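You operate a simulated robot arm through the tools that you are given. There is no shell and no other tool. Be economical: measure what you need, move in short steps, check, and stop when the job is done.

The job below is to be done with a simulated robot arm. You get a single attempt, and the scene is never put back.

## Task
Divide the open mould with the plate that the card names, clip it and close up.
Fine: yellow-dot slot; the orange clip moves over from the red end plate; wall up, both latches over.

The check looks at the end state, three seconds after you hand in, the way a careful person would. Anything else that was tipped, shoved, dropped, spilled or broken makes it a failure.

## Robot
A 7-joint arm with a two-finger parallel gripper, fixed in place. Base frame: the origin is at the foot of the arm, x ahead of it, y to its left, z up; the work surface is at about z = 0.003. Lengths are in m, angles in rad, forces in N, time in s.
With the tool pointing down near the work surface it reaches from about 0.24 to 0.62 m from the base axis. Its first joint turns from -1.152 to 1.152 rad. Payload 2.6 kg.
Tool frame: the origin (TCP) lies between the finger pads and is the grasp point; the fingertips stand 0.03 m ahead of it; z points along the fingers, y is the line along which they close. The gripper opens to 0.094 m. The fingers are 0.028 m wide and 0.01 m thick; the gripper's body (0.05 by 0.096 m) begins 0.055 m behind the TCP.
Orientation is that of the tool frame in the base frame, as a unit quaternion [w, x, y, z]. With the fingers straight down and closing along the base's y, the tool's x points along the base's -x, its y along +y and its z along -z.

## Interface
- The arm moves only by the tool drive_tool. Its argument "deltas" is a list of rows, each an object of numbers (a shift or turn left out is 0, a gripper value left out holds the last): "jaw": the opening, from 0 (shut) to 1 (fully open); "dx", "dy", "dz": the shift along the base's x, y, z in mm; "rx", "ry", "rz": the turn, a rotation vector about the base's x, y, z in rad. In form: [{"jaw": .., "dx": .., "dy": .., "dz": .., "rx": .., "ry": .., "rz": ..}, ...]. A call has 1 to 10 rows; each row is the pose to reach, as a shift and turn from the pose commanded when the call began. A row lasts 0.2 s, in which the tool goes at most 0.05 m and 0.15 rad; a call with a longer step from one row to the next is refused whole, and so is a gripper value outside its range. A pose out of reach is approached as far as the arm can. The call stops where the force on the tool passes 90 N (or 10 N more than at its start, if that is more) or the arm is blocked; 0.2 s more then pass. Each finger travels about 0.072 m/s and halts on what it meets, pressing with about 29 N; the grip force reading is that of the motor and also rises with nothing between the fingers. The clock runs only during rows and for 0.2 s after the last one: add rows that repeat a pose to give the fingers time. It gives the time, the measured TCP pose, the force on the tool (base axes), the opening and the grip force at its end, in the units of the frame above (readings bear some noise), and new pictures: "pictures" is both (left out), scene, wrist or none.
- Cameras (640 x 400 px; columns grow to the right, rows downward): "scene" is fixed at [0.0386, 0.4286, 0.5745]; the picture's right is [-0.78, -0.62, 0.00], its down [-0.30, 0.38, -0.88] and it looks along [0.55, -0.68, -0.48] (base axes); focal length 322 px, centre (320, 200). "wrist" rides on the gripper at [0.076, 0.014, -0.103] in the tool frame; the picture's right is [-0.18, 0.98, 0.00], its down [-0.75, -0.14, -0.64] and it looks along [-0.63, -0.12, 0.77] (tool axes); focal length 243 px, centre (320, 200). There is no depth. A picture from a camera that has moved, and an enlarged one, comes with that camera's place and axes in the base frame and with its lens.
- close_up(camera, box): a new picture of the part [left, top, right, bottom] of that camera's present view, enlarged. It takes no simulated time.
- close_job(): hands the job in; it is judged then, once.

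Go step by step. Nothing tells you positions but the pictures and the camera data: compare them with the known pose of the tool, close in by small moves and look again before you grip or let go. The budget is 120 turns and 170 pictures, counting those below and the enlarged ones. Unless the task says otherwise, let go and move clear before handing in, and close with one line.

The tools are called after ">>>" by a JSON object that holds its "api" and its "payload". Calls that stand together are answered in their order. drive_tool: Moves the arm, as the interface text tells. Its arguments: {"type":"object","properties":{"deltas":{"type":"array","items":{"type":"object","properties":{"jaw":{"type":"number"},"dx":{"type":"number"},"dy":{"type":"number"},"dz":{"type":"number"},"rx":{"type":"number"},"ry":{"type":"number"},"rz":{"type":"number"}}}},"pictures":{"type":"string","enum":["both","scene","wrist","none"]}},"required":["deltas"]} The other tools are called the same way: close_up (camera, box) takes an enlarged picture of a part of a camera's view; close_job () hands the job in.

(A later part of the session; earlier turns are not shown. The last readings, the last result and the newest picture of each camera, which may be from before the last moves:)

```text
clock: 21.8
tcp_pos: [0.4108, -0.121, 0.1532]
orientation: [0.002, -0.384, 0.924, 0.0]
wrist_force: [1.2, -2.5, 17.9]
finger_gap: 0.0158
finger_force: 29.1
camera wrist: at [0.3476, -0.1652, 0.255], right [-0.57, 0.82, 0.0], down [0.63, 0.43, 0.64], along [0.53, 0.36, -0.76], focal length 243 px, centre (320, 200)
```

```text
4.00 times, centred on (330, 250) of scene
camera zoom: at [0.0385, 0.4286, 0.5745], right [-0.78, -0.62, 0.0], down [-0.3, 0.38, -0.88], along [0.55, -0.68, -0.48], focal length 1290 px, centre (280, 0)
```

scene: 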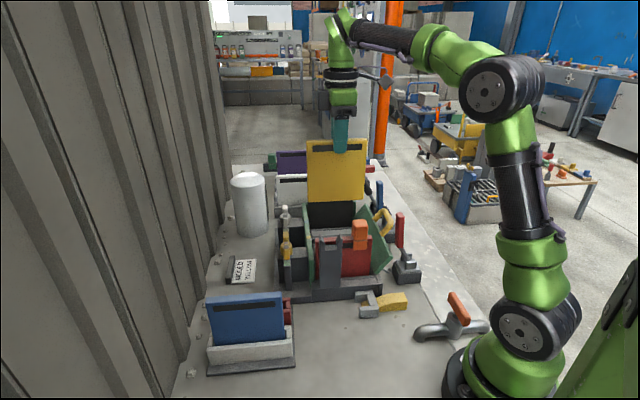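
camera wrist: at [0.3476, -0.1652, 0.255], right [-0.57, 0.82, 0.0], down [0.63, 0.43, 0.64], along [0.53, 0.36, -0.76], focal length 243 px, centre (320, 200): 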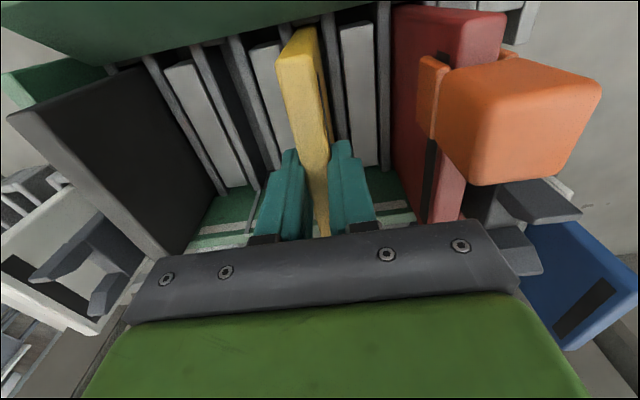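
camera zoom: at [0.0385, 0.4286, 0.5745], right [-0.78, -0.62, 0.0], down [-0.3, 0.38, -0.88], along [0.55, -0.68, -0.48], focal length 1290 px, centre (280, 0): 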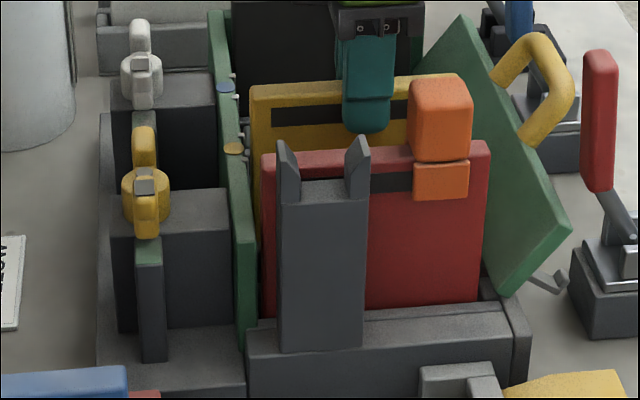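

The plate is seated between the ribs in the yellow-dot slot and lines up with the red plate. Releasing and rising straight up.

>>> {"api": "drive_tool", "payload": {"deltas": [{"jaw": 0.2}, {"jaw": 0.4}, {"jaw": 0.45}, {"jaw": 0.45}, {"jaw": 0.45, "dz": 40}, {"jaw": 0.45, "dz": 80}, {"jaw": 0.45, "dz": 120}, {"jaw": 0.45, "dz": 120}]}}

>>> {"api": "close_up", "payload": {"camera": "wrist", "box": [200, 0, 440, 200]}}

>>> {"api": "close_up", "payload": {"camera": "scene", "box": [280, 180, 400, 300]}}

```text
clock: 23.6
tcp_pos: [0.4112, -0.1222, 0.2739]
orientation: [0.001, -0.383, 0.924, 0.001]
wrist_force: [-0.7, 0.1, 1.0]
finger_gap: 0.0424
finger_force: 0.1
camera wrist: at [0.3471, -0.1665, 0.3754], right [-0.57, 0.82, 0.0], down [0.63, 0.43, 0.64], along [0.53, 0.36, -0.77], focal length 243 px, centre (320, 200)
```

scene: 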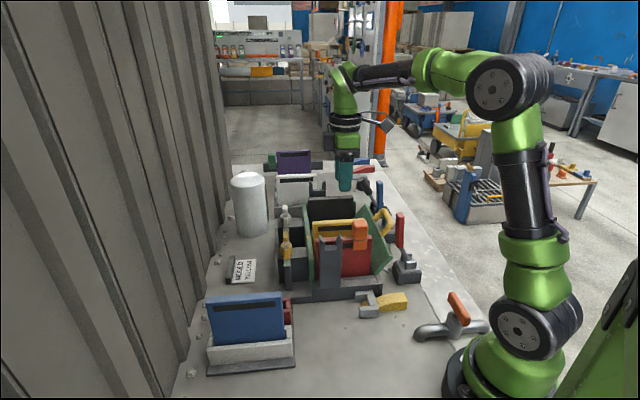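
wrist: 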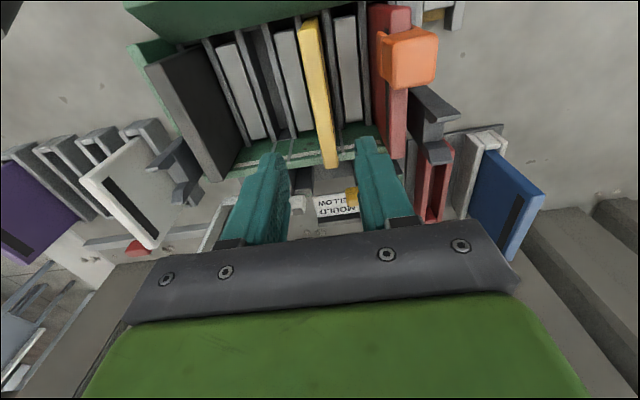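

```text
2.00 times, centred on (320, 100) of wrist
camera zoom: at [0.3471, -0.1665, 0.3754], right [-0.57, 0.82, 0.0], down [0.63, 0.43, 0.64], along [0.53, 0.36, -0.77], focal length 485 px, centre (320, 400)
```

zoom: 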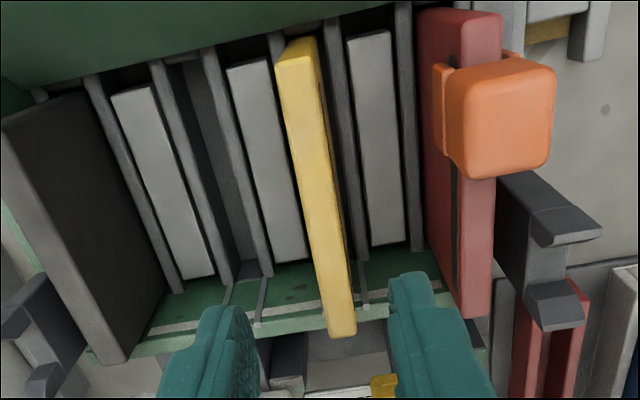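

```text
3.33 times, centred on (340, 240) of scene
camera zoom: at [0.0386, 0.4286, 0.5745], right [-0.78, -0.62, 0.0], down [-0.3, 0.38, -0.88], along [0.55, -0.68, -0.48], focal length 1075 px, centre (253, 67)
```

zoom: 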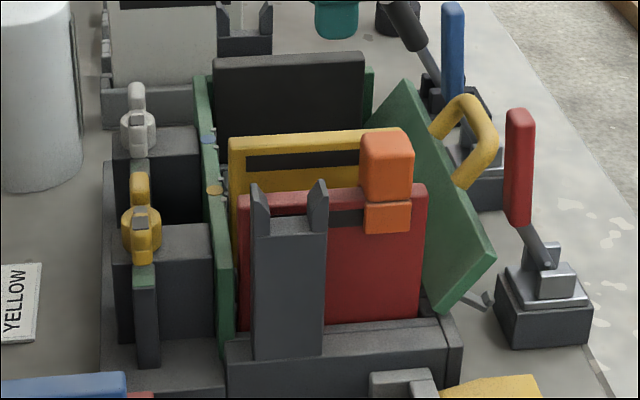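

The yellow plate stands properly in the slot. Next is the orange clip near (0.341, -0.097), top at about z≈0.195. Moving above it with the jaws open.

>>> {"api": "drive_tool", "payload": {"deltas": [{"dx": -35, "dy": 12, "dz": 10, "jaw": 0.8}, {"dx": -70, "dy": 25, "dz": 10, "jaw": 0.8}, {"dx": -70, "dy": 25, "dz": 10, "jaw": 0.8}, {"dx": -70, "dy": 25, "dz": 10, "jaw": 0.8}]}}

>>> {"api": "close_up", "payload": {"camera": "wrist", "box": [240, 0, 400, 140]}}

>>> {"api": "close_up", "payload": {"camera": "scene", "box": [310, 150, 400, 270]}}

```text
clock: 24.6
tcp_pos: [0.3419, -0.0979, 0.2847]
orientation: [0.001, -0.383, 0.924, 0.0]
wrist_force: [0.4, -0.2, 0.4]
finger_gap: 0.0752
finger_force: 0.0
camera wrist: at [0.2776, -0.1416, 0.3873], right [-0.56, 0.83, 0.0], down [0.63, 0.43, 0.64], along [0.53, 0.36, -0.77], focal length 243 px, centre (320, 200)
```

scene: 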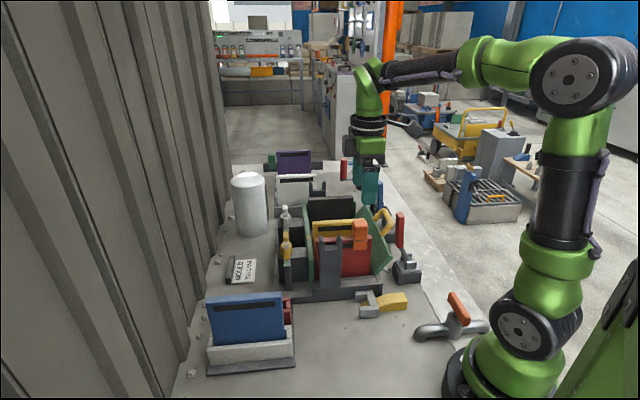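
wrist: 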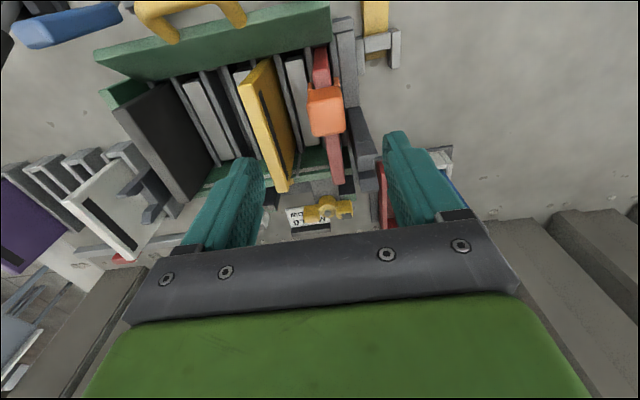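

```text
2.86 times, centred on (320, 70) of wrist
camera zoom: at [0.2776, -0.1416, 0.3873], right [-0.56, 0.83, 0.0], down [0.63, 0.43, 0.64], along [0.53, 0.36, -0.77], focal length 693 px, centre (320, 571)
```

zoom: 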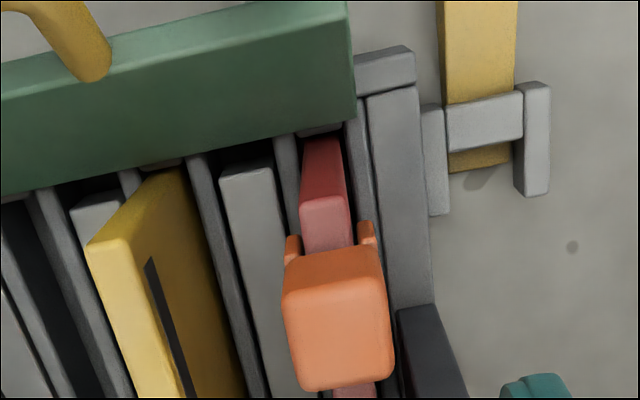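

```text
3.33 times, centred on (355, 210) of scene
camera zoom: at [0.0386, 0.4286, 0.5745], right [-0.78, -0.62, 0.0], down [-0.3, 0.38, -0.88], along [0.55, -0.68, -0.48], focal length 1075 px, centre (203, 167)
```

zoom: 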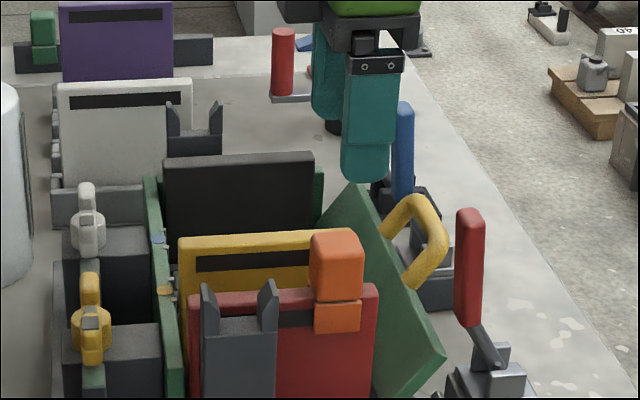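

The clip block is about 28 mm wide; it sits about 5 mm off my line in n. Correcting and descending to straddle the block above the plate.

>>> {"api": "drive_tool", "payload": {"deltas": [{"dx": -4, "dy": 4, "dz": 0}, {"dx": -4, "dy": 4, "dz": -35}, {"dx": -4, "dy": 4, "dz": -70}, {"dx": -4, "dy": 4, "dz": -93}, {"dx": -4, "dy": 4, "dz": -93}]}}

>>> {"api": "close_up", "payload": {"camera": "wrist", "box": [220, 0, 440, 240]}}

>>> {"api": "close_up", "payload": {"camera": "scene", "box": [320, 170, 410, 290]}}

```text
clock: 25.8
tcp_pos: [0.337, -0.0919, 0.19]
orientation: [0.001, -0.383, 0.924, 0.001]
wrist_force: [-0.3, 0.0, -0.2]
finger_gap: 0.075
finger_force: 0.0
camera wrist: at [0.2726, -0.1371, 0.2912], right [-0.56, 0.83, 0.0], down [0.63, 0.43, 0.64], along [0.53, 0.36, -0.77], focal length 243 px, centre (320, 200)
```

scene: 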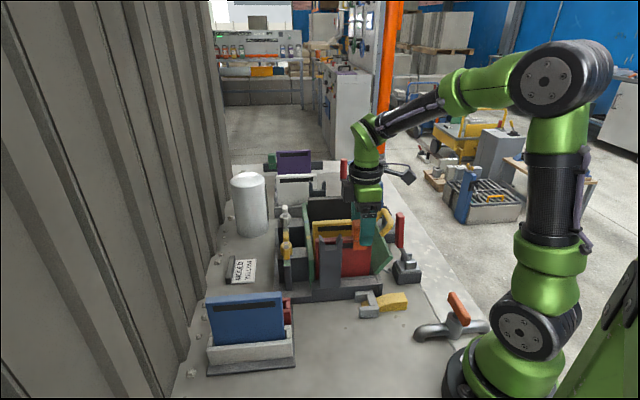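
wrist: 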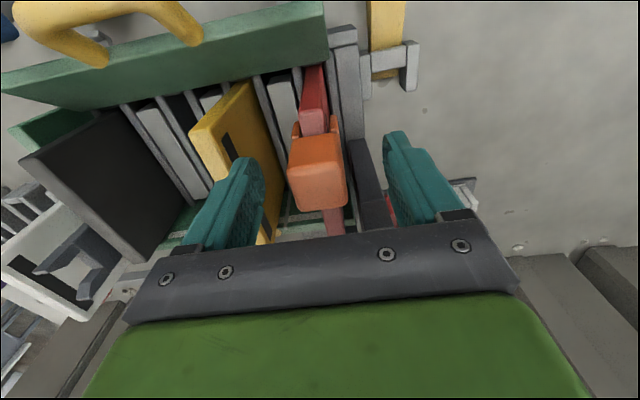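

```text
1.67 times, centred on (330, 120) of wrist
camera zoom: at [0.2726, -0.1371, 0.2912], right [-0.56, 0.83, 0.0], down [0.63, 0.43, 0.64], along [0.53, 0.36, -0.77], focal length 404 px, centre (303, 333)
```

zoom: 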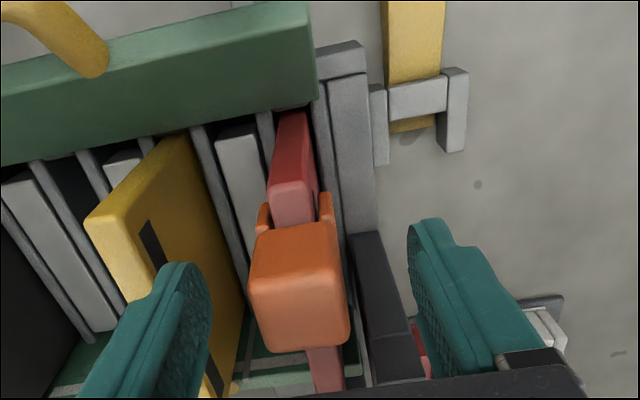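

```text
3.33 times, centred on (365, 230) of scene
camera zoom: at [0.0386, 0.4286, 0.5745], right [-0.78, -0.62, 0.0], down [-0.3, 0.38, -0.88], along [0.55, -0.68, -0.48], focal length 1075 px, centre (170, 100)
```

zoom: 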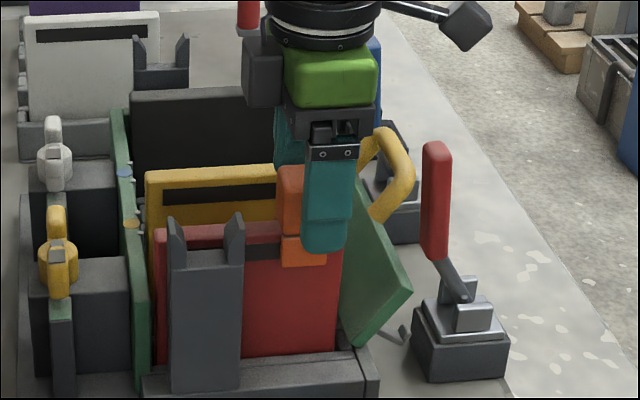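

The clip is between the fingers. I'll trim by 3 mm, close on the block, and check the grip.

>>> {"api": "drive_tool", "payload": {"deltas": [{"dx": 3.5, "dy": 0.7}, {"dx": 3.5, "dy": 0.7, "jaw": 0.5}, {"dx": 3.5, "dy": 0.7, "jaw": 0.3}, {"dx": 3.5, "dy": 0.7, "jaw": 0.1}, {"dx": 3.5, "dy": 0.7, "jaw": 0.1}, {"dx": 3.5, "dy": 0.7, "jaw": 0}], "pictures": "wrist"}}

>>> {"api": "close_up", "payload": {"camera": "scene", "box": [320, 170, 410, 290]}}

```text
clock: 27.2
tcp_pos: [0.339, -0.0923, 0.1891]
orientation: [0.001, -0.383, 0.924, 0.0]
wrist_force: [0.1, -0.2, 0.9]
finger_gap: 0.0346
finger_force: 29.3
camera wrist: at [0.276, -0.1361, 0.2917], right [-0.57, 0.82, 0.0], down [0.63, 0.43, 0.64], along [0.53, 0.36, -0.77], focal length 243 px, centre (320, 200)
```

wrist: 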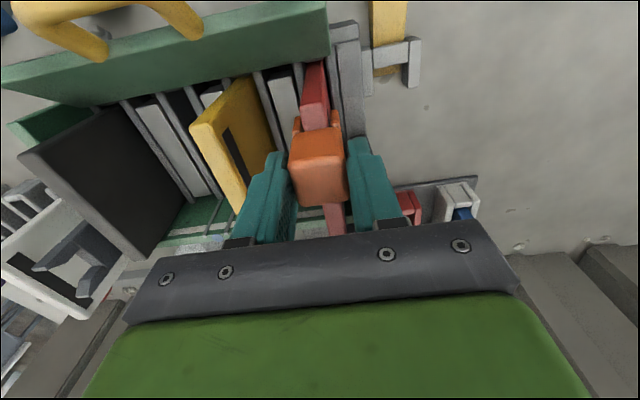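

```text
3.33 times, centred on (365, 230) of scene
camera zoom: at [0.0386, 0.4286, 0.5745], right [-0.78, -0.62, 0.0], down [-0.3, 0.38, -0.88], along [0.55, -0.68, -0.48], focal length 1075 px, centre (170, 100)
```

zoom: 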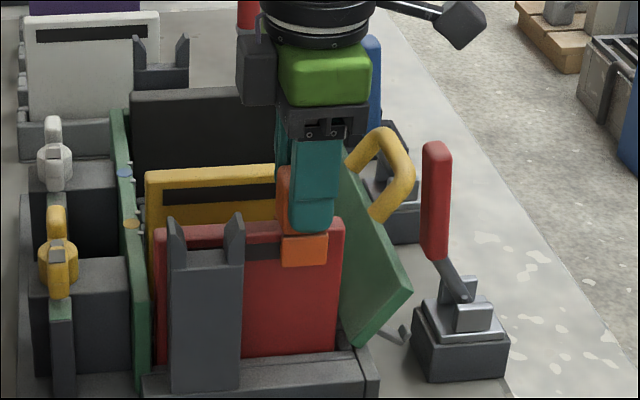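

Clip gripped (34.6 mm). Pulling it straight up slowly and checking that the red plate stays.

>>> {"api": "drive_tool", "payload": {"deltas": [{"dz": 10}, {"dz": 20}, {"dz": 35}, {"dz": 50}, {"dz": 65}, {"dz": 65}]}}

>>> {"api": "close_up", "payload": {"camera": "scene", "box": [290, 150, 410, 300]}}

>>> {"api": "close_up", "payload": {"camera": "wrist", "box": [180, 0, 440, 200]}}

```text
clock: 28.6
tcp_pos: [0.3381, -0.0921, 0.2558]
orientation: [0.001, -0.383, 0.924, 0.001]
wrist_force: [0.3, 0.6, 0.6]
finger_gap: 0.0346
finger_force: 29.0
camera wrist: at [0.2759, -0.1354, 0.3577], right [-0.57, 0.82, 0.0], down [0.63, 0.43, 0.64], along [0.53, 0.36, -0.77], focal length 243 px, centre (320, 200)
```

scene: 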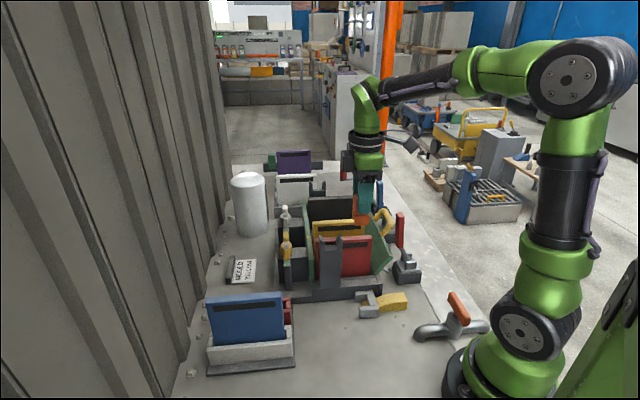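
wrist: 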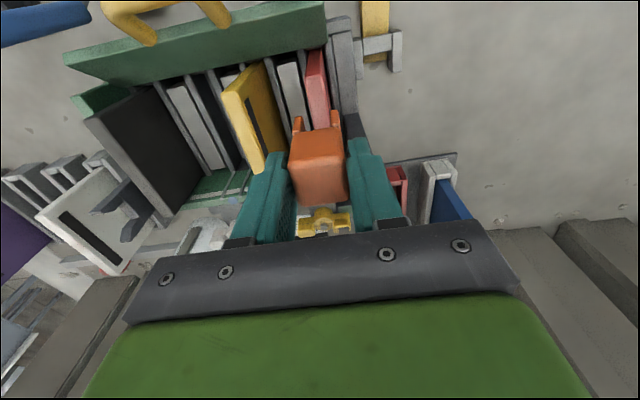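

```text
2.67 times, centred on (350, 225) of scene
camera zoom: at [0.0386, 0.4286, 0.5745], right [-0.78, -0.62, 0.0], down [-0.3, 0.38, -0.88], along [0.55, -0.68, -0.48], focal length 860 px, centre (240, 133)
```

zoom: 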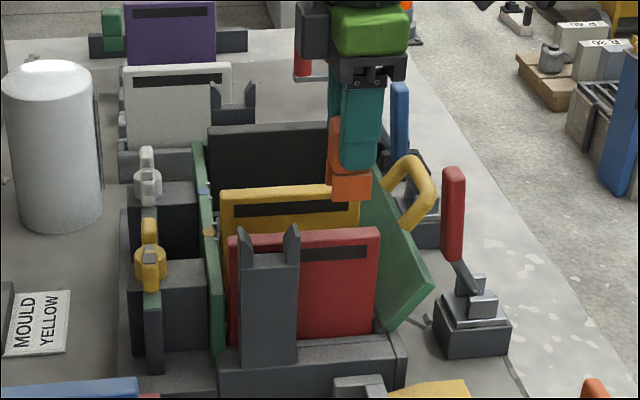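

```text
2.00 times, centred on (310, 100) of wrist
camera zoom: at [0.2759, -0.1354, 0.3577], right [-0.57, 0.82, 0.0], down [0.63, 0.43, 0.64], along [0.53, 0.36, -0.77], focal length 485 px, centre (340, 400)
```

zoom: 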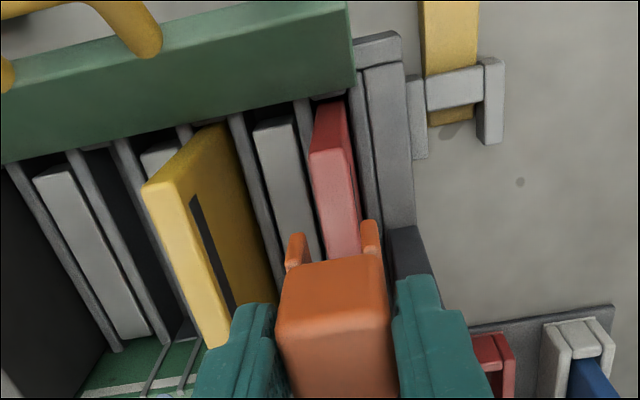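

The clip is free and the red plate stayed put. Moving over to the yellow plate for a look.

>>> {"api": "drive_tool", "payload": {"deltas": [{"dx": 30, "dy": -30}, {"dx": 50.4, "dy": -50.4}, {"dx": 50.4, "dy": -50.4}, {"dx": 50.4, "dy": -50.4}], "pictures": "wrist"}}

>>> {"api": "close_up", "payload": {"camera": "wrist", "box": [240, 0, 400, 160]}}

>>> {"api": "close_up", "payload": {"camera": "scene", "box": [290, 150, 410, 270]}}

```text
clock: 29.6
tcp_pos: [0.391, -0.1415, 0.2547]
orientation: [0.001, -0.382, 0.924, 0.0]
wrist_force: [0.0, 0.5, -0.9]
finger_gap: 0.0347
finger_force: 29.2
camera wrist: at [0.3279, -0.1855, 0.3564], right [-0.57, 0.82, 0.0], down [0.63, 0.43, 0.64], along [0.53, 0.36, -0.77], focal length 243 px, centre (320, 200)
```

wrist: 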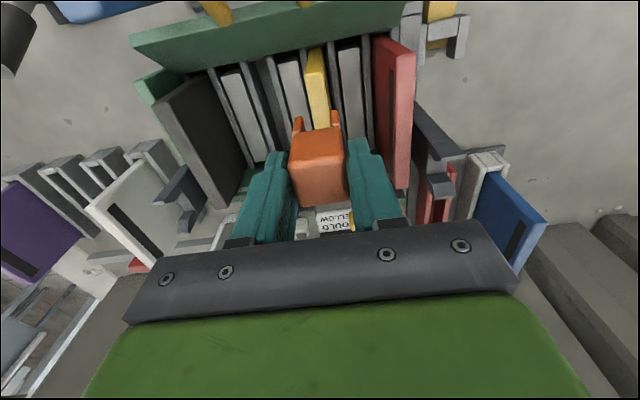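

```text
2.50 times, centred on (320, 80) of wrist
camera zoom: at [0.3279, -0.1855, 0.3564], right [-0.57, 0.82, 0.0], down [0.63, 0.43, 0.64], along [0.53, 0.36, -0.77], focal length 606 px, centre (320, 500)
```

zoom: 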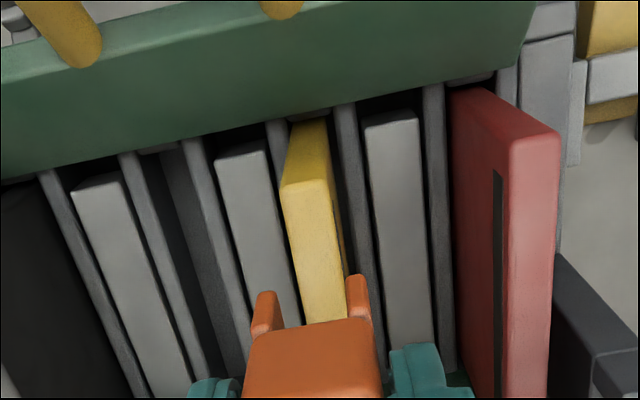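

```text
3.33 times, centred on (350, 210) of scene
camera zoom: at [0.0386, 0.4286, 0.5745], right [-0.78, -0.62, 0.0], down [-0.3, 0.38, -0.88], along [0.55, -0.68, -0.48], focal length 1075 px, centre (220, 167)
```

zoom: 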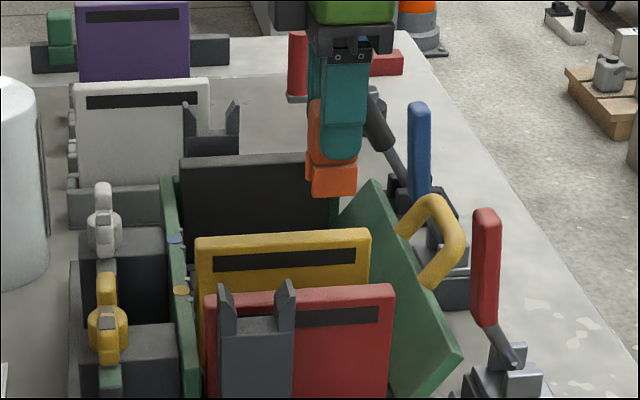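

The clip is nearly centred over the yellow plate; I'll trim 1 mm, drop to just above it and look again.

>>> {"api": "drive_tool", "payload": {"deltas": [{"dx": 0.7, "dy": -0.7, "dz": -15}, {"dx": 0.7, "dy": -0.7, "dz": -33}, {"dx": 0.7, "dy": -0.7, "dz": -33}], "pictures": "none"}}

>>> {"api": "close_up", "payload": {"camera": "wrist", "box": [260, 40, 380, 160]}}

>>> {"api": "close_up", "payload": {"camera": "scene", "box": [310, 170, 400, 260]}}

```text
clock: 30.4
tcp_pos: [0.3902, -0.1412, 0.2221]
orientation: [0.001, -0.382, 0.924, 0.001]
wrist_force: [0.9, 0.3, 0.6]
finger_gap: 0.0345
finger_force: 28.9
```

```text
3.33 times, centred on (320, 100) of wrist
camera zoom: at [0.3264, -0.1862, 0.3238], right [-0.56, 0.83, 0.0], down [0.63, 0.43, 0.64], along [0.53, 0.36, -0.77], focal length 809 px, centre (320, 533)
```

zoom: 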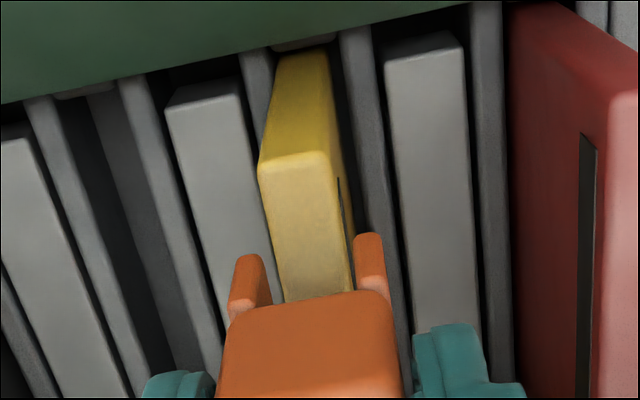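

```text
4.44 times, centred on (355, 215) of scene
camera zoom: at [0.0386, 0.4286, 0.5745], right [-0.78, -0.62, 0.0], down [-0.3, 0.38, -0.88], along [0.55, -0.68, -0.48], focal length 1433 px, centre (164, 133)
```

zoom: 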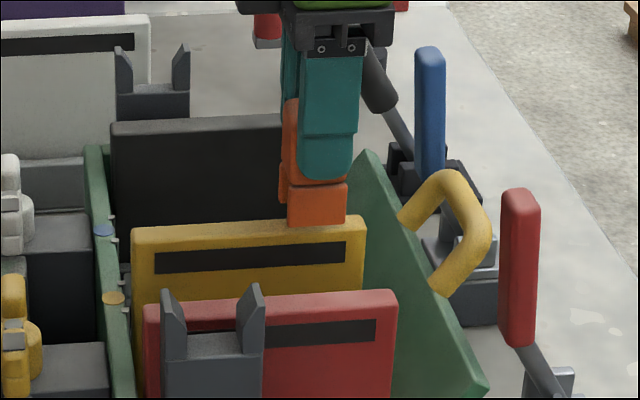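

The jaws straddle the plate with roughly 1 mm offset; trimming and pressing on slowly.

>>> {"api": "drive_tool", "payload": {"deltas": [{"dx": 0.7, "dy": -0.7}, {"dx": 0.7, "dy": -0.7, "dz": -5}, {"dx": 0.7, "dy": -0.7, "dz": -10}, {"dx": 0.7, "dy": -0.7, "dz": -15}, {"dx": 0.7, "dy": -0.7, "dz": -15}], "pictures": "none"}}

>>> {"api": "close_up", "payload": {"camera": "wrist", "box": [260, 40, 380, 160]}}

>>> {"api": "close_up", "payload": {"camera": "scene", "box": [310, 170, 400, 260]}}

```text
clock: 31.6
tcp_pos: [0.3923, -0.1419, 0.2053]
orientation: [0.001, -0.382, 0.924, 0.0]
wrist_force: [0.2, 1.0, -1.2]
finger_gap: 0.0346
finger_force: 29.2
```

```text
3.33 times, centred on (320, 100) of wrist
camera zoom: at [0.3287, -0.1867, 0.3089], right [-0.56, 0.83, 0.0], down [0.63, 0.43, 0.64], along [0.53, 0.36, -0.77], focal length 809 px, centre (320, 533)
```

zoom: 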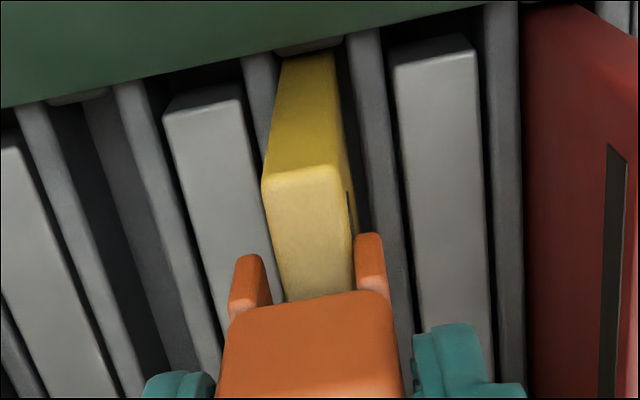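

```text
4.44 times, centred on (355, 215) of scene
camera zoom: at [0.0386, 0.4286, 0.5745], right [-0.78, -0.62, 0.0], down [-0.3, 0.38, -0.88], along [0.55, -0.68, -0.48], focal length 1433 px, centre (164, 133)
```

zoom: 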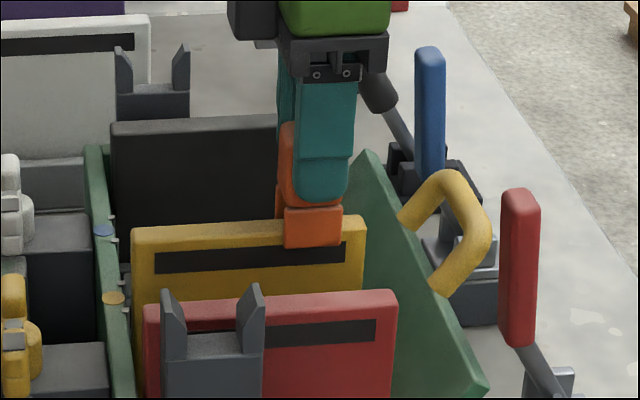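

Slightly over-trimmed; moving back half a millimetre and continuing down.

>>> {"api": "drive_tool", "payload": {"deltas": [{"dx": -0.5, "dy": 0.5}, {"dx": -0.5, "dy": 0.5, "dz": -4}, {"dx": -0.5, "dy": 0.5, "dz": -8}, {"dx": -0.5, "dy": 0.5, "dz": -12}, {"dx": -0.5, "dy": 0.5, "dz": -12}], "pictures": "none"}}

>>> {"api": "close_up", "payload": {"camera": "wrist", "box": [260, 40, 380, 160]}}

>>> {"api": "close_up", "payload": {"camera": "scene", "box": [310, 170, 400, 260]}}

```text
clock: 32.8
tcp_pos: [0.3914, -0.142, 0.1942]
orientation: [0.001, -0.383, 0.924, 0.0]
wrist_force: [-0.2, -0.4, 0.4]
finger_gap: 0.0345
finger_force: 29.1
```

```text
3.33 times, centred on (320, 100) of wrist
camera zoom: at [0.3275, -0.1866, 0.2972], right [-0.56, 0.83, 0.0], down [0.63, 0.43, 0.64], along [0.53, 0.36, -0.77], focal length 809 px, centre (320, 533)
```

zoom: 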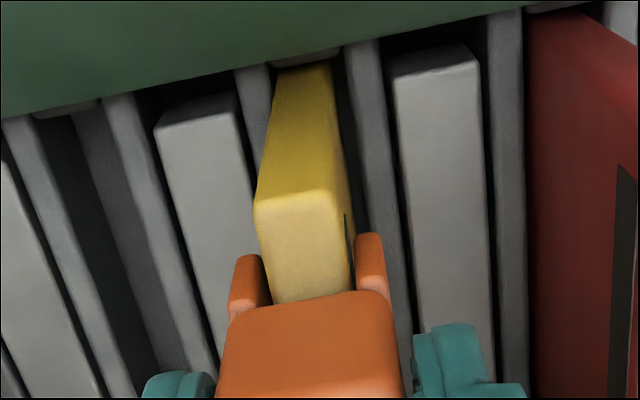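

```text
4.44 times, centred on (355, 215) of scene
camera zoom: at [0.0386, 0.4286, 0.5745], right [-0.78, -0.62, 0.0], down [-0.3, 0.38, -0.88], along [0.55, -0.68, -0.48], focal length 1433 px, centre (164, 133)
```

zoom: 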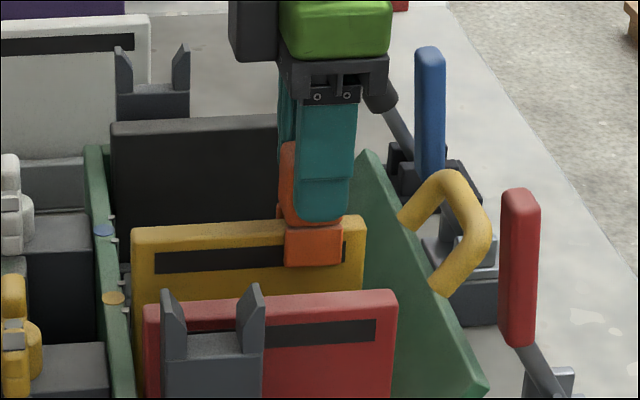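

The jaws straddle the plate with no force. Lowering until the clip seats.

>>> {"api": "drive_tool", "payload": {"deltas": [{"dz": -2}, {"dz": -4}, {"dz": -6}, {"dz": -6}], "pictures": "none"}}

>>> {"api": "close_up", "payload": {"camera": "scene", "box": [310, 170, 400, 260]}}

```text
clock: 33.8
tcp_pos: [0.392, -0.1425, 0.1893]
orientation: [0.001, -0.383, 0.924, -0.002]
wrist_force: [-1.1, -1.0, 11.5]
finger_gap: 0.0347
finger_force: 28.6
```

```text
4.44 times, centred on (355, 215) of scene
camera zoom: at [0.0386, 0.4286, 0.5745], right [-0.78, -0.62, 0.0], down [-0.3, 0.38, -0.88], along [0.55, -0.68, -0.48], focal length 1433 px, centre (164, 133)
```

zoom: 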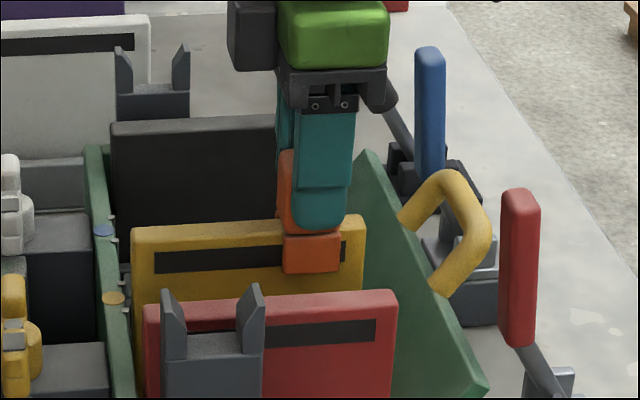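

The clip is seated at the same height it had on the red plate. Releasing and rising.

>>> {"api": "drive_tool", "payload": {"deltas": [{"jaw": 0.5}, {"jaw": 0.6}, {"jaw": 0.6}, {"jaw": 0.6, "dz": 35}, {"jaw": 0.6, "dz": 75}, {"jaw": 0.6, "dz": 110}, {"jaw": 0.3, "dz": 110}], "pictures": "wrist"}}

>>> {"api": "close_up", "payload": {"camera": "scene", "box": [290, 160, 430, 300]}}

>>> {"api": "close_up", "payload": {"camera": "wrist", "box": [100, 0, 460, 200]}}

```text
clock: 35.4
tcp_pos: [0.3926, -0.1406, 0.2986]
orientation: [-0.001, -0.382, 0.924, -0.001]
wrist_force: [-0.8, 1.1, 0.0]
finger_gap: 0.0281
finger_force: 0.0
camera wrist: at [0.3282, -0.1852, 0.4021], right [-0.57, 0.82, 0.0], down [0.63, 0.43, 0.64], along [0.53, 0.36, -0.77], focal length 243 px, centre (320, 200)
```

wrist: 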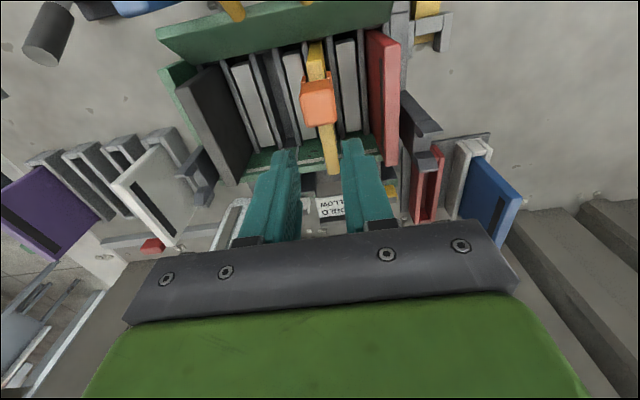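

```text
2.86 times, centred on (360, 230) of scene
camera zoom: at [0.0386, 0.4286, 0.5745], right [-0.78, -0.62, 0.0], down [-0.3, 0.38, -0.88], along [0.55, -0.68, -0.48], focal length 921 px, centre (206, 114)
```

zoom: 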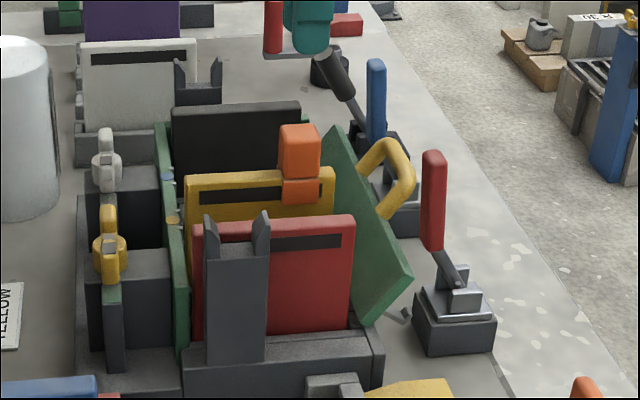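

```text
1.78 times, centred on (280, 100) of wrist
camera zoom: at [0.3282, -0.1852, 0.4021], right [-0.57, 0.82, 0.0], down [0.63, 0.43, 0.64], along [0.53, 0.36, -0.77], focal length 431 px, centre (391, 378)
```

zoom: 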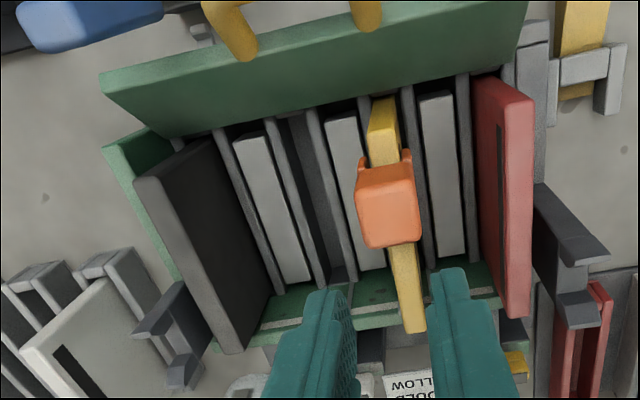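

The clip is on the yellow plate. Now the wall: its handle bar is near (0.344, -0.234, 0.12), between the red and blue levers. I'll go outside the handle with closed fingers, staying high first.

>>> {"api": "drive_tool", "payload": {"deltas": [{"dx": -20, "dy": -35, "jaw": 0}, {"dx": -45, "dy": -75, "jaw": 0}, {"dx": -70, "dy": -115, "jaw": 0}, {"dx": -83, "dy": -129, "jaw": 0}, {"dx": -83, "dy": -129, "dz": -40, "jaw": 0}, {"dx": -83, "dy": -129, "dz": -40, "jaw": 0}]}}

>>> {"api": "close_up", "payload": {"camera": "scene", "box": [310, 140, 450, 300]}}

```text
clock: 36.8
tcp_pos: [0.309, -0.2722, 0.2595]
orientation: [0.002, -0.383, 0.924, 0.001]
wrist_force: [0.5, 0.3, -1.0]
finger_gap: 0.0
finger_force: 29.1
camera wrist: at [0.2447, -0.3166, 0.3612], right [-0.57, 0.82, 0.0], down [0.63, 0.43, 0.64], along [0.53, 0.36, -0.77], focal length 243 px, centre (320, 200)
```

scene: 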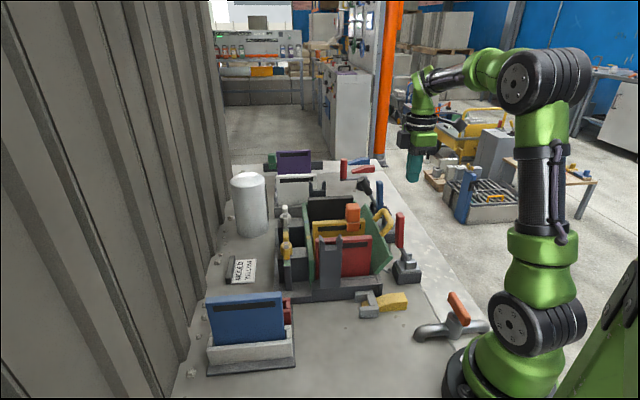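
wrist: 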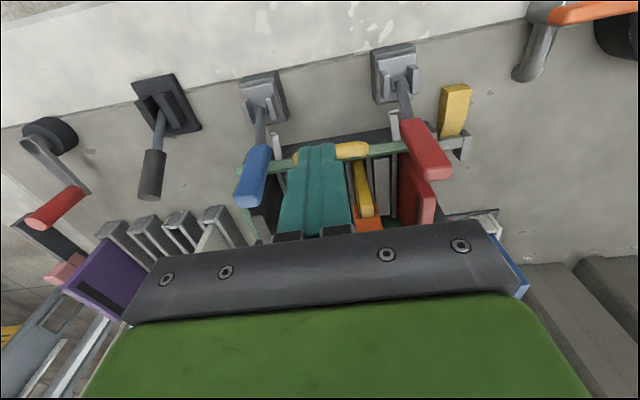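

```text
2.50 times, centred on (380, 220) of scene
camera zoom: at [0.0386, 0.4286, 0.5745], right [-0.78, -0.62, 0.0], down [-0.3, 0.38, -0.88], along [0.55, -0.68, -0.48], focal length 806 px, centre (170, 150)
```

zoom: 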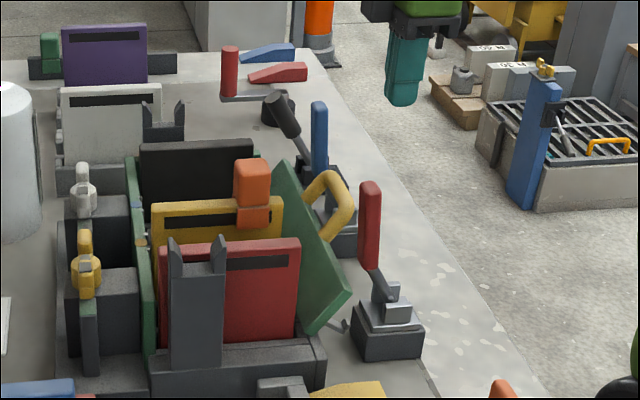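

Both latches and the handle are clear from here. I'll descend outside the handle bar and look before pushing.

>>> {"api": "drive_tool", "payload": {"deltas": [{"dz": -45}, {"dz": -90}, {"dz": -138}, {"dz": -138}]}}

>>> {"api": "close_up", "payload": {"camera": "scene", "box": [310, 140, 450, 300]}}

```text
clock: 37.8
tcp_pos: [0.3087, -0.2727, 0.1201]
orientation: [0.001, -0.382, 0.924, 0.0]
wrist_force: [0.7, -0.8, 0.3]
finger_gap: 0.0001
finger_force: 29.0
camera wrist: at [0.2445, -0.3159, 0.2221], right [-0.56, 0.83, 0.0], down [0.63, 0.43, 0.64], along [0.53, 0.36, -0.77], focal length 243 px, centre (320, 200)
```

scene: 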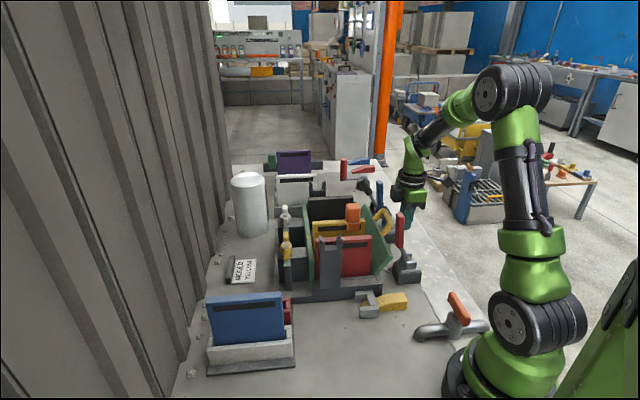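
wrist: 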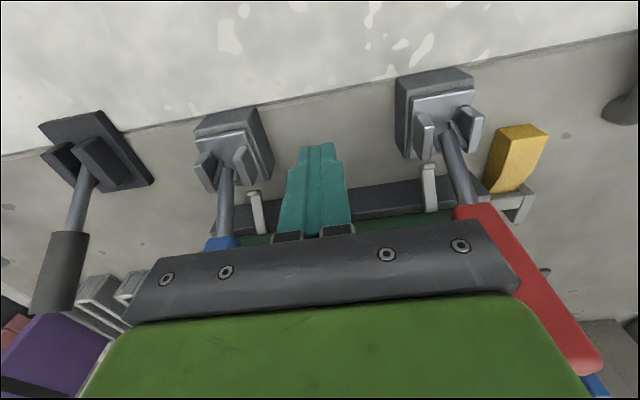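

```text
2.50 times, centred on (380, 220) of scene
camera zoom: at [0.0386, 0.4286, 0.5745], right [-0.78, -0.62, 0.0], down [-0.3, 0.38, -0.88], along [0.55, -0.68, -0.48], focal length 806 px, centre (170, 150)
```

zoom: 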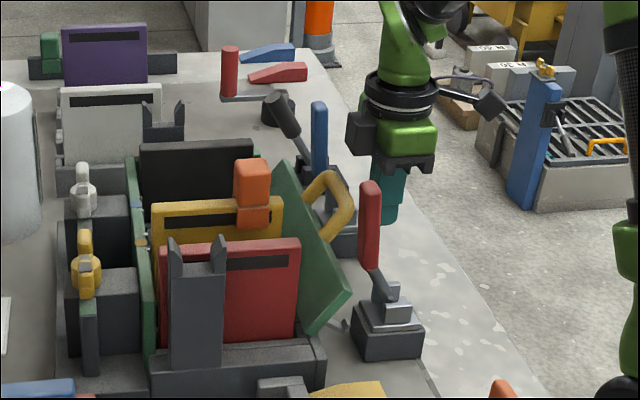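

Clear on both sides. Pushing toward the mould (+u) in small steps.

>>> {"api": "drive_tool", "payload": {"deltas": [{"dx": 10, "dy": 10}, {"dx": 20, "dy": 20}, {"dx": 28, "dy": 28}, {"dx": 35, "dy": 35}, {"dx": 42, "dy": 42}, {"dx": 42, "dy": 42}]}}

>>> {"api": "close_up", "payload": {"camera": "scene", "box": [310, 140, 450, 300]}}

```text
clock: 39.2
tcp_pos: [0.3504, -0.2285, 0.1213]
orientation: [0.0, -0.383, 0.924, 0.001]
wrist_force: [-0.3, 0.5, -0.1]
finger_gap: 0.0002
finger_force: 29.2
camera wrist: at [0.2863, -0.2729, 0.2237], right [-0.57, 0.82, 0.0], down [0.63, 0.43, 0.64], along [0.53, 0.36, -0.77], focal length 243 px, centre (320, 200)
```

scene: 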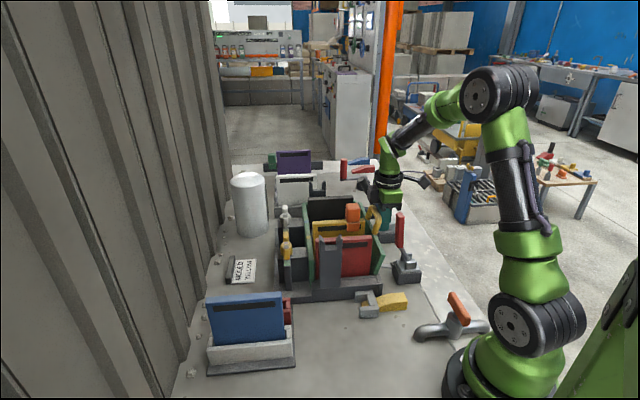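
wrist: 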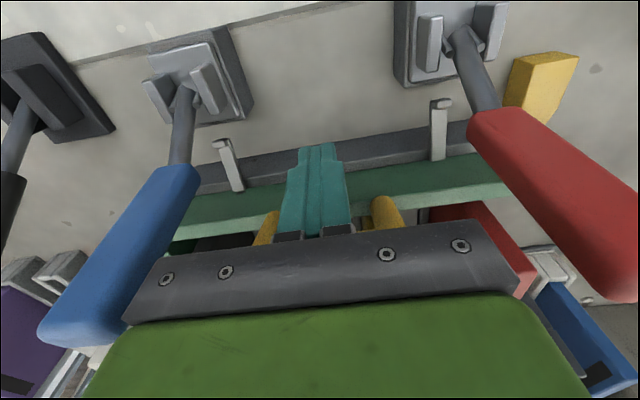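

```text
2.50 times, centred on (380, 220) of scene
camera zoom: at [0.0386, 0.4286, 0.5745], right [-0.78, -0.62, 0.0], down [-0.3, 0.38, -0.88], along [0.55, -0.68, -0.48], focal length 806 px, centre (170, 150)
```

zoom: 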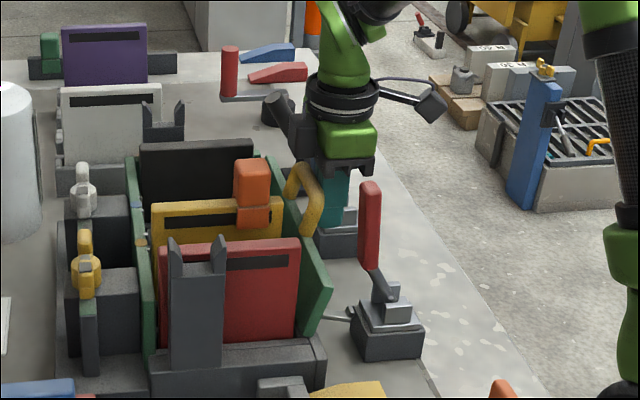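

The wall is rising easily. Continuing until it meets the closed stop.

>>> {"api": "drive_tool", "payload": {"deltas": [{"dx": 4, "dy": 4}, {"dx": 8, "dy": 8}, {"dx": 12, "dy": 12}, {"dx": 15, "dy": 15}, {"dx": 15, "dy": 15}]}}

>>> {"api": "close_up", "payload": {"camera": "scene", "box": [310, 140, 450, 300]}}

```text
clock: 40.4
tcp_pos: [0.3651, -0.2148, 0.1214]
orientation: [0.0, -0.383, 0.924, 0.0]
wrist_force: [-0.3, -0.6, -0.1]
finger_gap: 0.0
finger_force: 29.0
camera wrist: at [0.302, -0.2581, 0.2239], right [-0.57, 0.82, 0.0], down [0.63, 0.43, 0.64], along [0.53, 0.36, -0.77], focal length 243 px, centre (320, 200)
```

scene: 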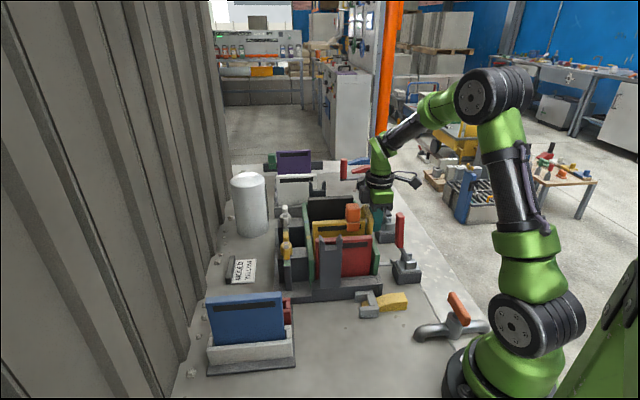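
wrist: 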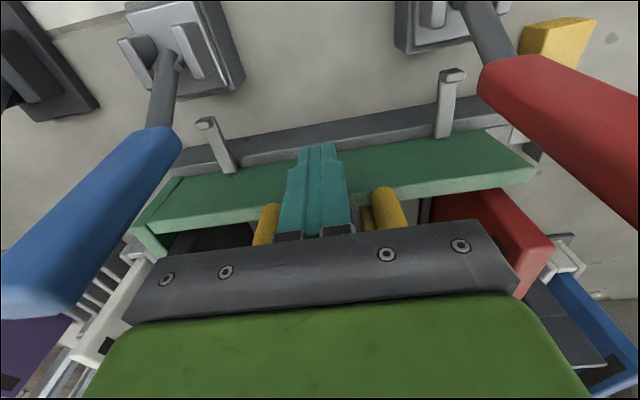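

```text
2.50 times, centred on (380, 220) of scene
camera zoom: at [0.0386, 0.4286, 0.5745], right [-0.78, -0.62, 0.0], down [-0.3, 0.38, -0.88], along [0.55, -0.68, -0.48], focal length 806 px, centre (170, 150)
```

zoom: 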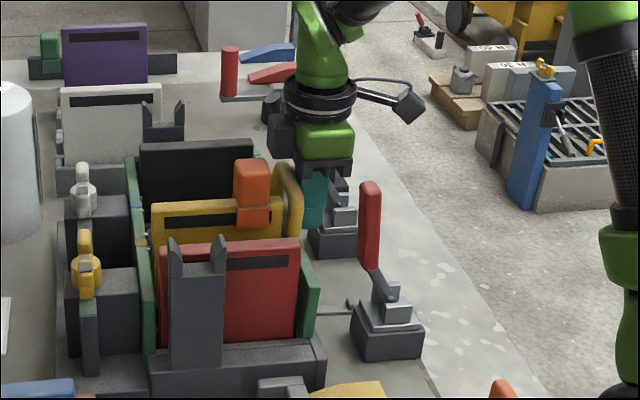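

Nearly vertical; a few more millimetres while watching the force.

>>> {"api": "drive_tool", "payload": {"deltas": [{"dx": 2.5, "dy": 2.5}, {"dx": 5, "dy": 5}, {"dx": 7, "dy": 7}, {"dx": 7, "dy": 7}], "pictures": "none"}}

>>> {"api": "close_up", "payload": {"camera": "scene", "box": [330, 170, 430, 290]}}

```text
clock: 41.4
tcp_pos: [0.3695, -0.2106, 0.1211]
orientation: [-0.001, -0.38, 0.925, -0.002]
wrist_force: [-23.0, -14.1, 10.1]
finger_gap: 0.0
finger_force: 29.7
```

```text
3.33 times, centred on (380, 230) of scene
camera zoom: at [0.0386, 0.4286, 0.5745], right [-0.78, -0.62, 0.0], down [-0.3, 0.38, -0.88], along [0.55, -0.68, -0.48], focal length 1075 px, centre (120, 100)
```

zoom: 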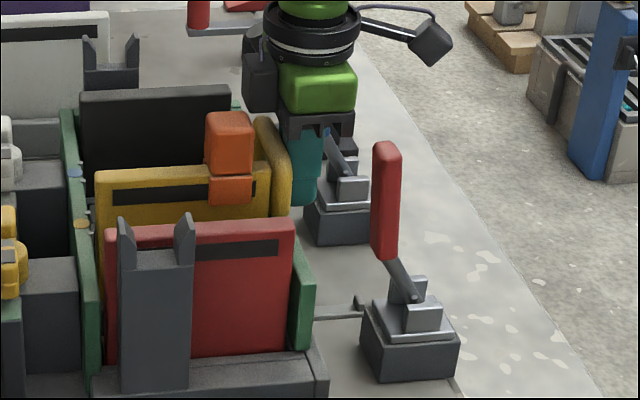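

The wall is up against its stop. Backing off slightly to see whether it stays up by itself.

>>> {"api": "drive_tool", "payload": {"deltas": [{"dx": -5, "dy": -5}, {"dx": -9, "dy": -9}, {"dx": -9, "dy": -9}, {"dx": -9, "dy": -9}], "pictures": "wrist"}}

>>> {"api": "close_up", "payload": {"camera": "scene", "box": [330, 170, 430, 290]}}

```text
clock: 42.4
tcp_pos: [0.3645, -0.2163, 0.1192]
orientation: [0.001, -0.383, 0.924, 0.001]
wrist_force: [0.5, 0.6, 0.5]
finger_gap: 0.0001
finger_force: 28.9
camera wrist: at [0.2999, -0.26, 0.2229], right [-0.57, 0.82, 0.0], down [0.63, 0.43, 0.64], along [0.53, 0.36, -0.77], focal length 243 px, centre (320, 200)
```

wrist: 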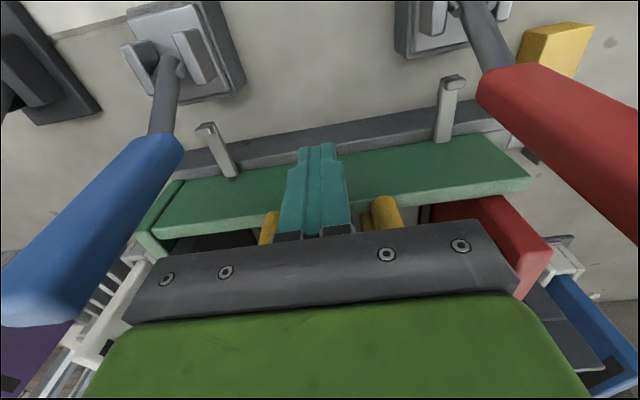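

```text
3.33 times, centred on (380, 230) of scene
camera zoom: at [0.0386, 0.4286, 0.5745], right [-0.78, -0.62, 0.0], down [-0.3, 0.38, -0.88], along [0.55, -0.68, -0.48], focal length 1075 px, centre (120, 100)
```

zoom: 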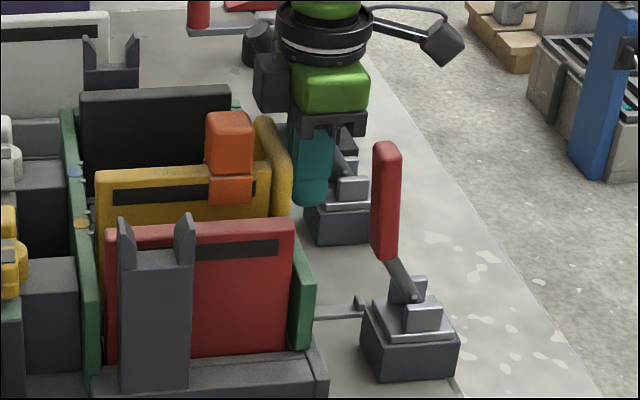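

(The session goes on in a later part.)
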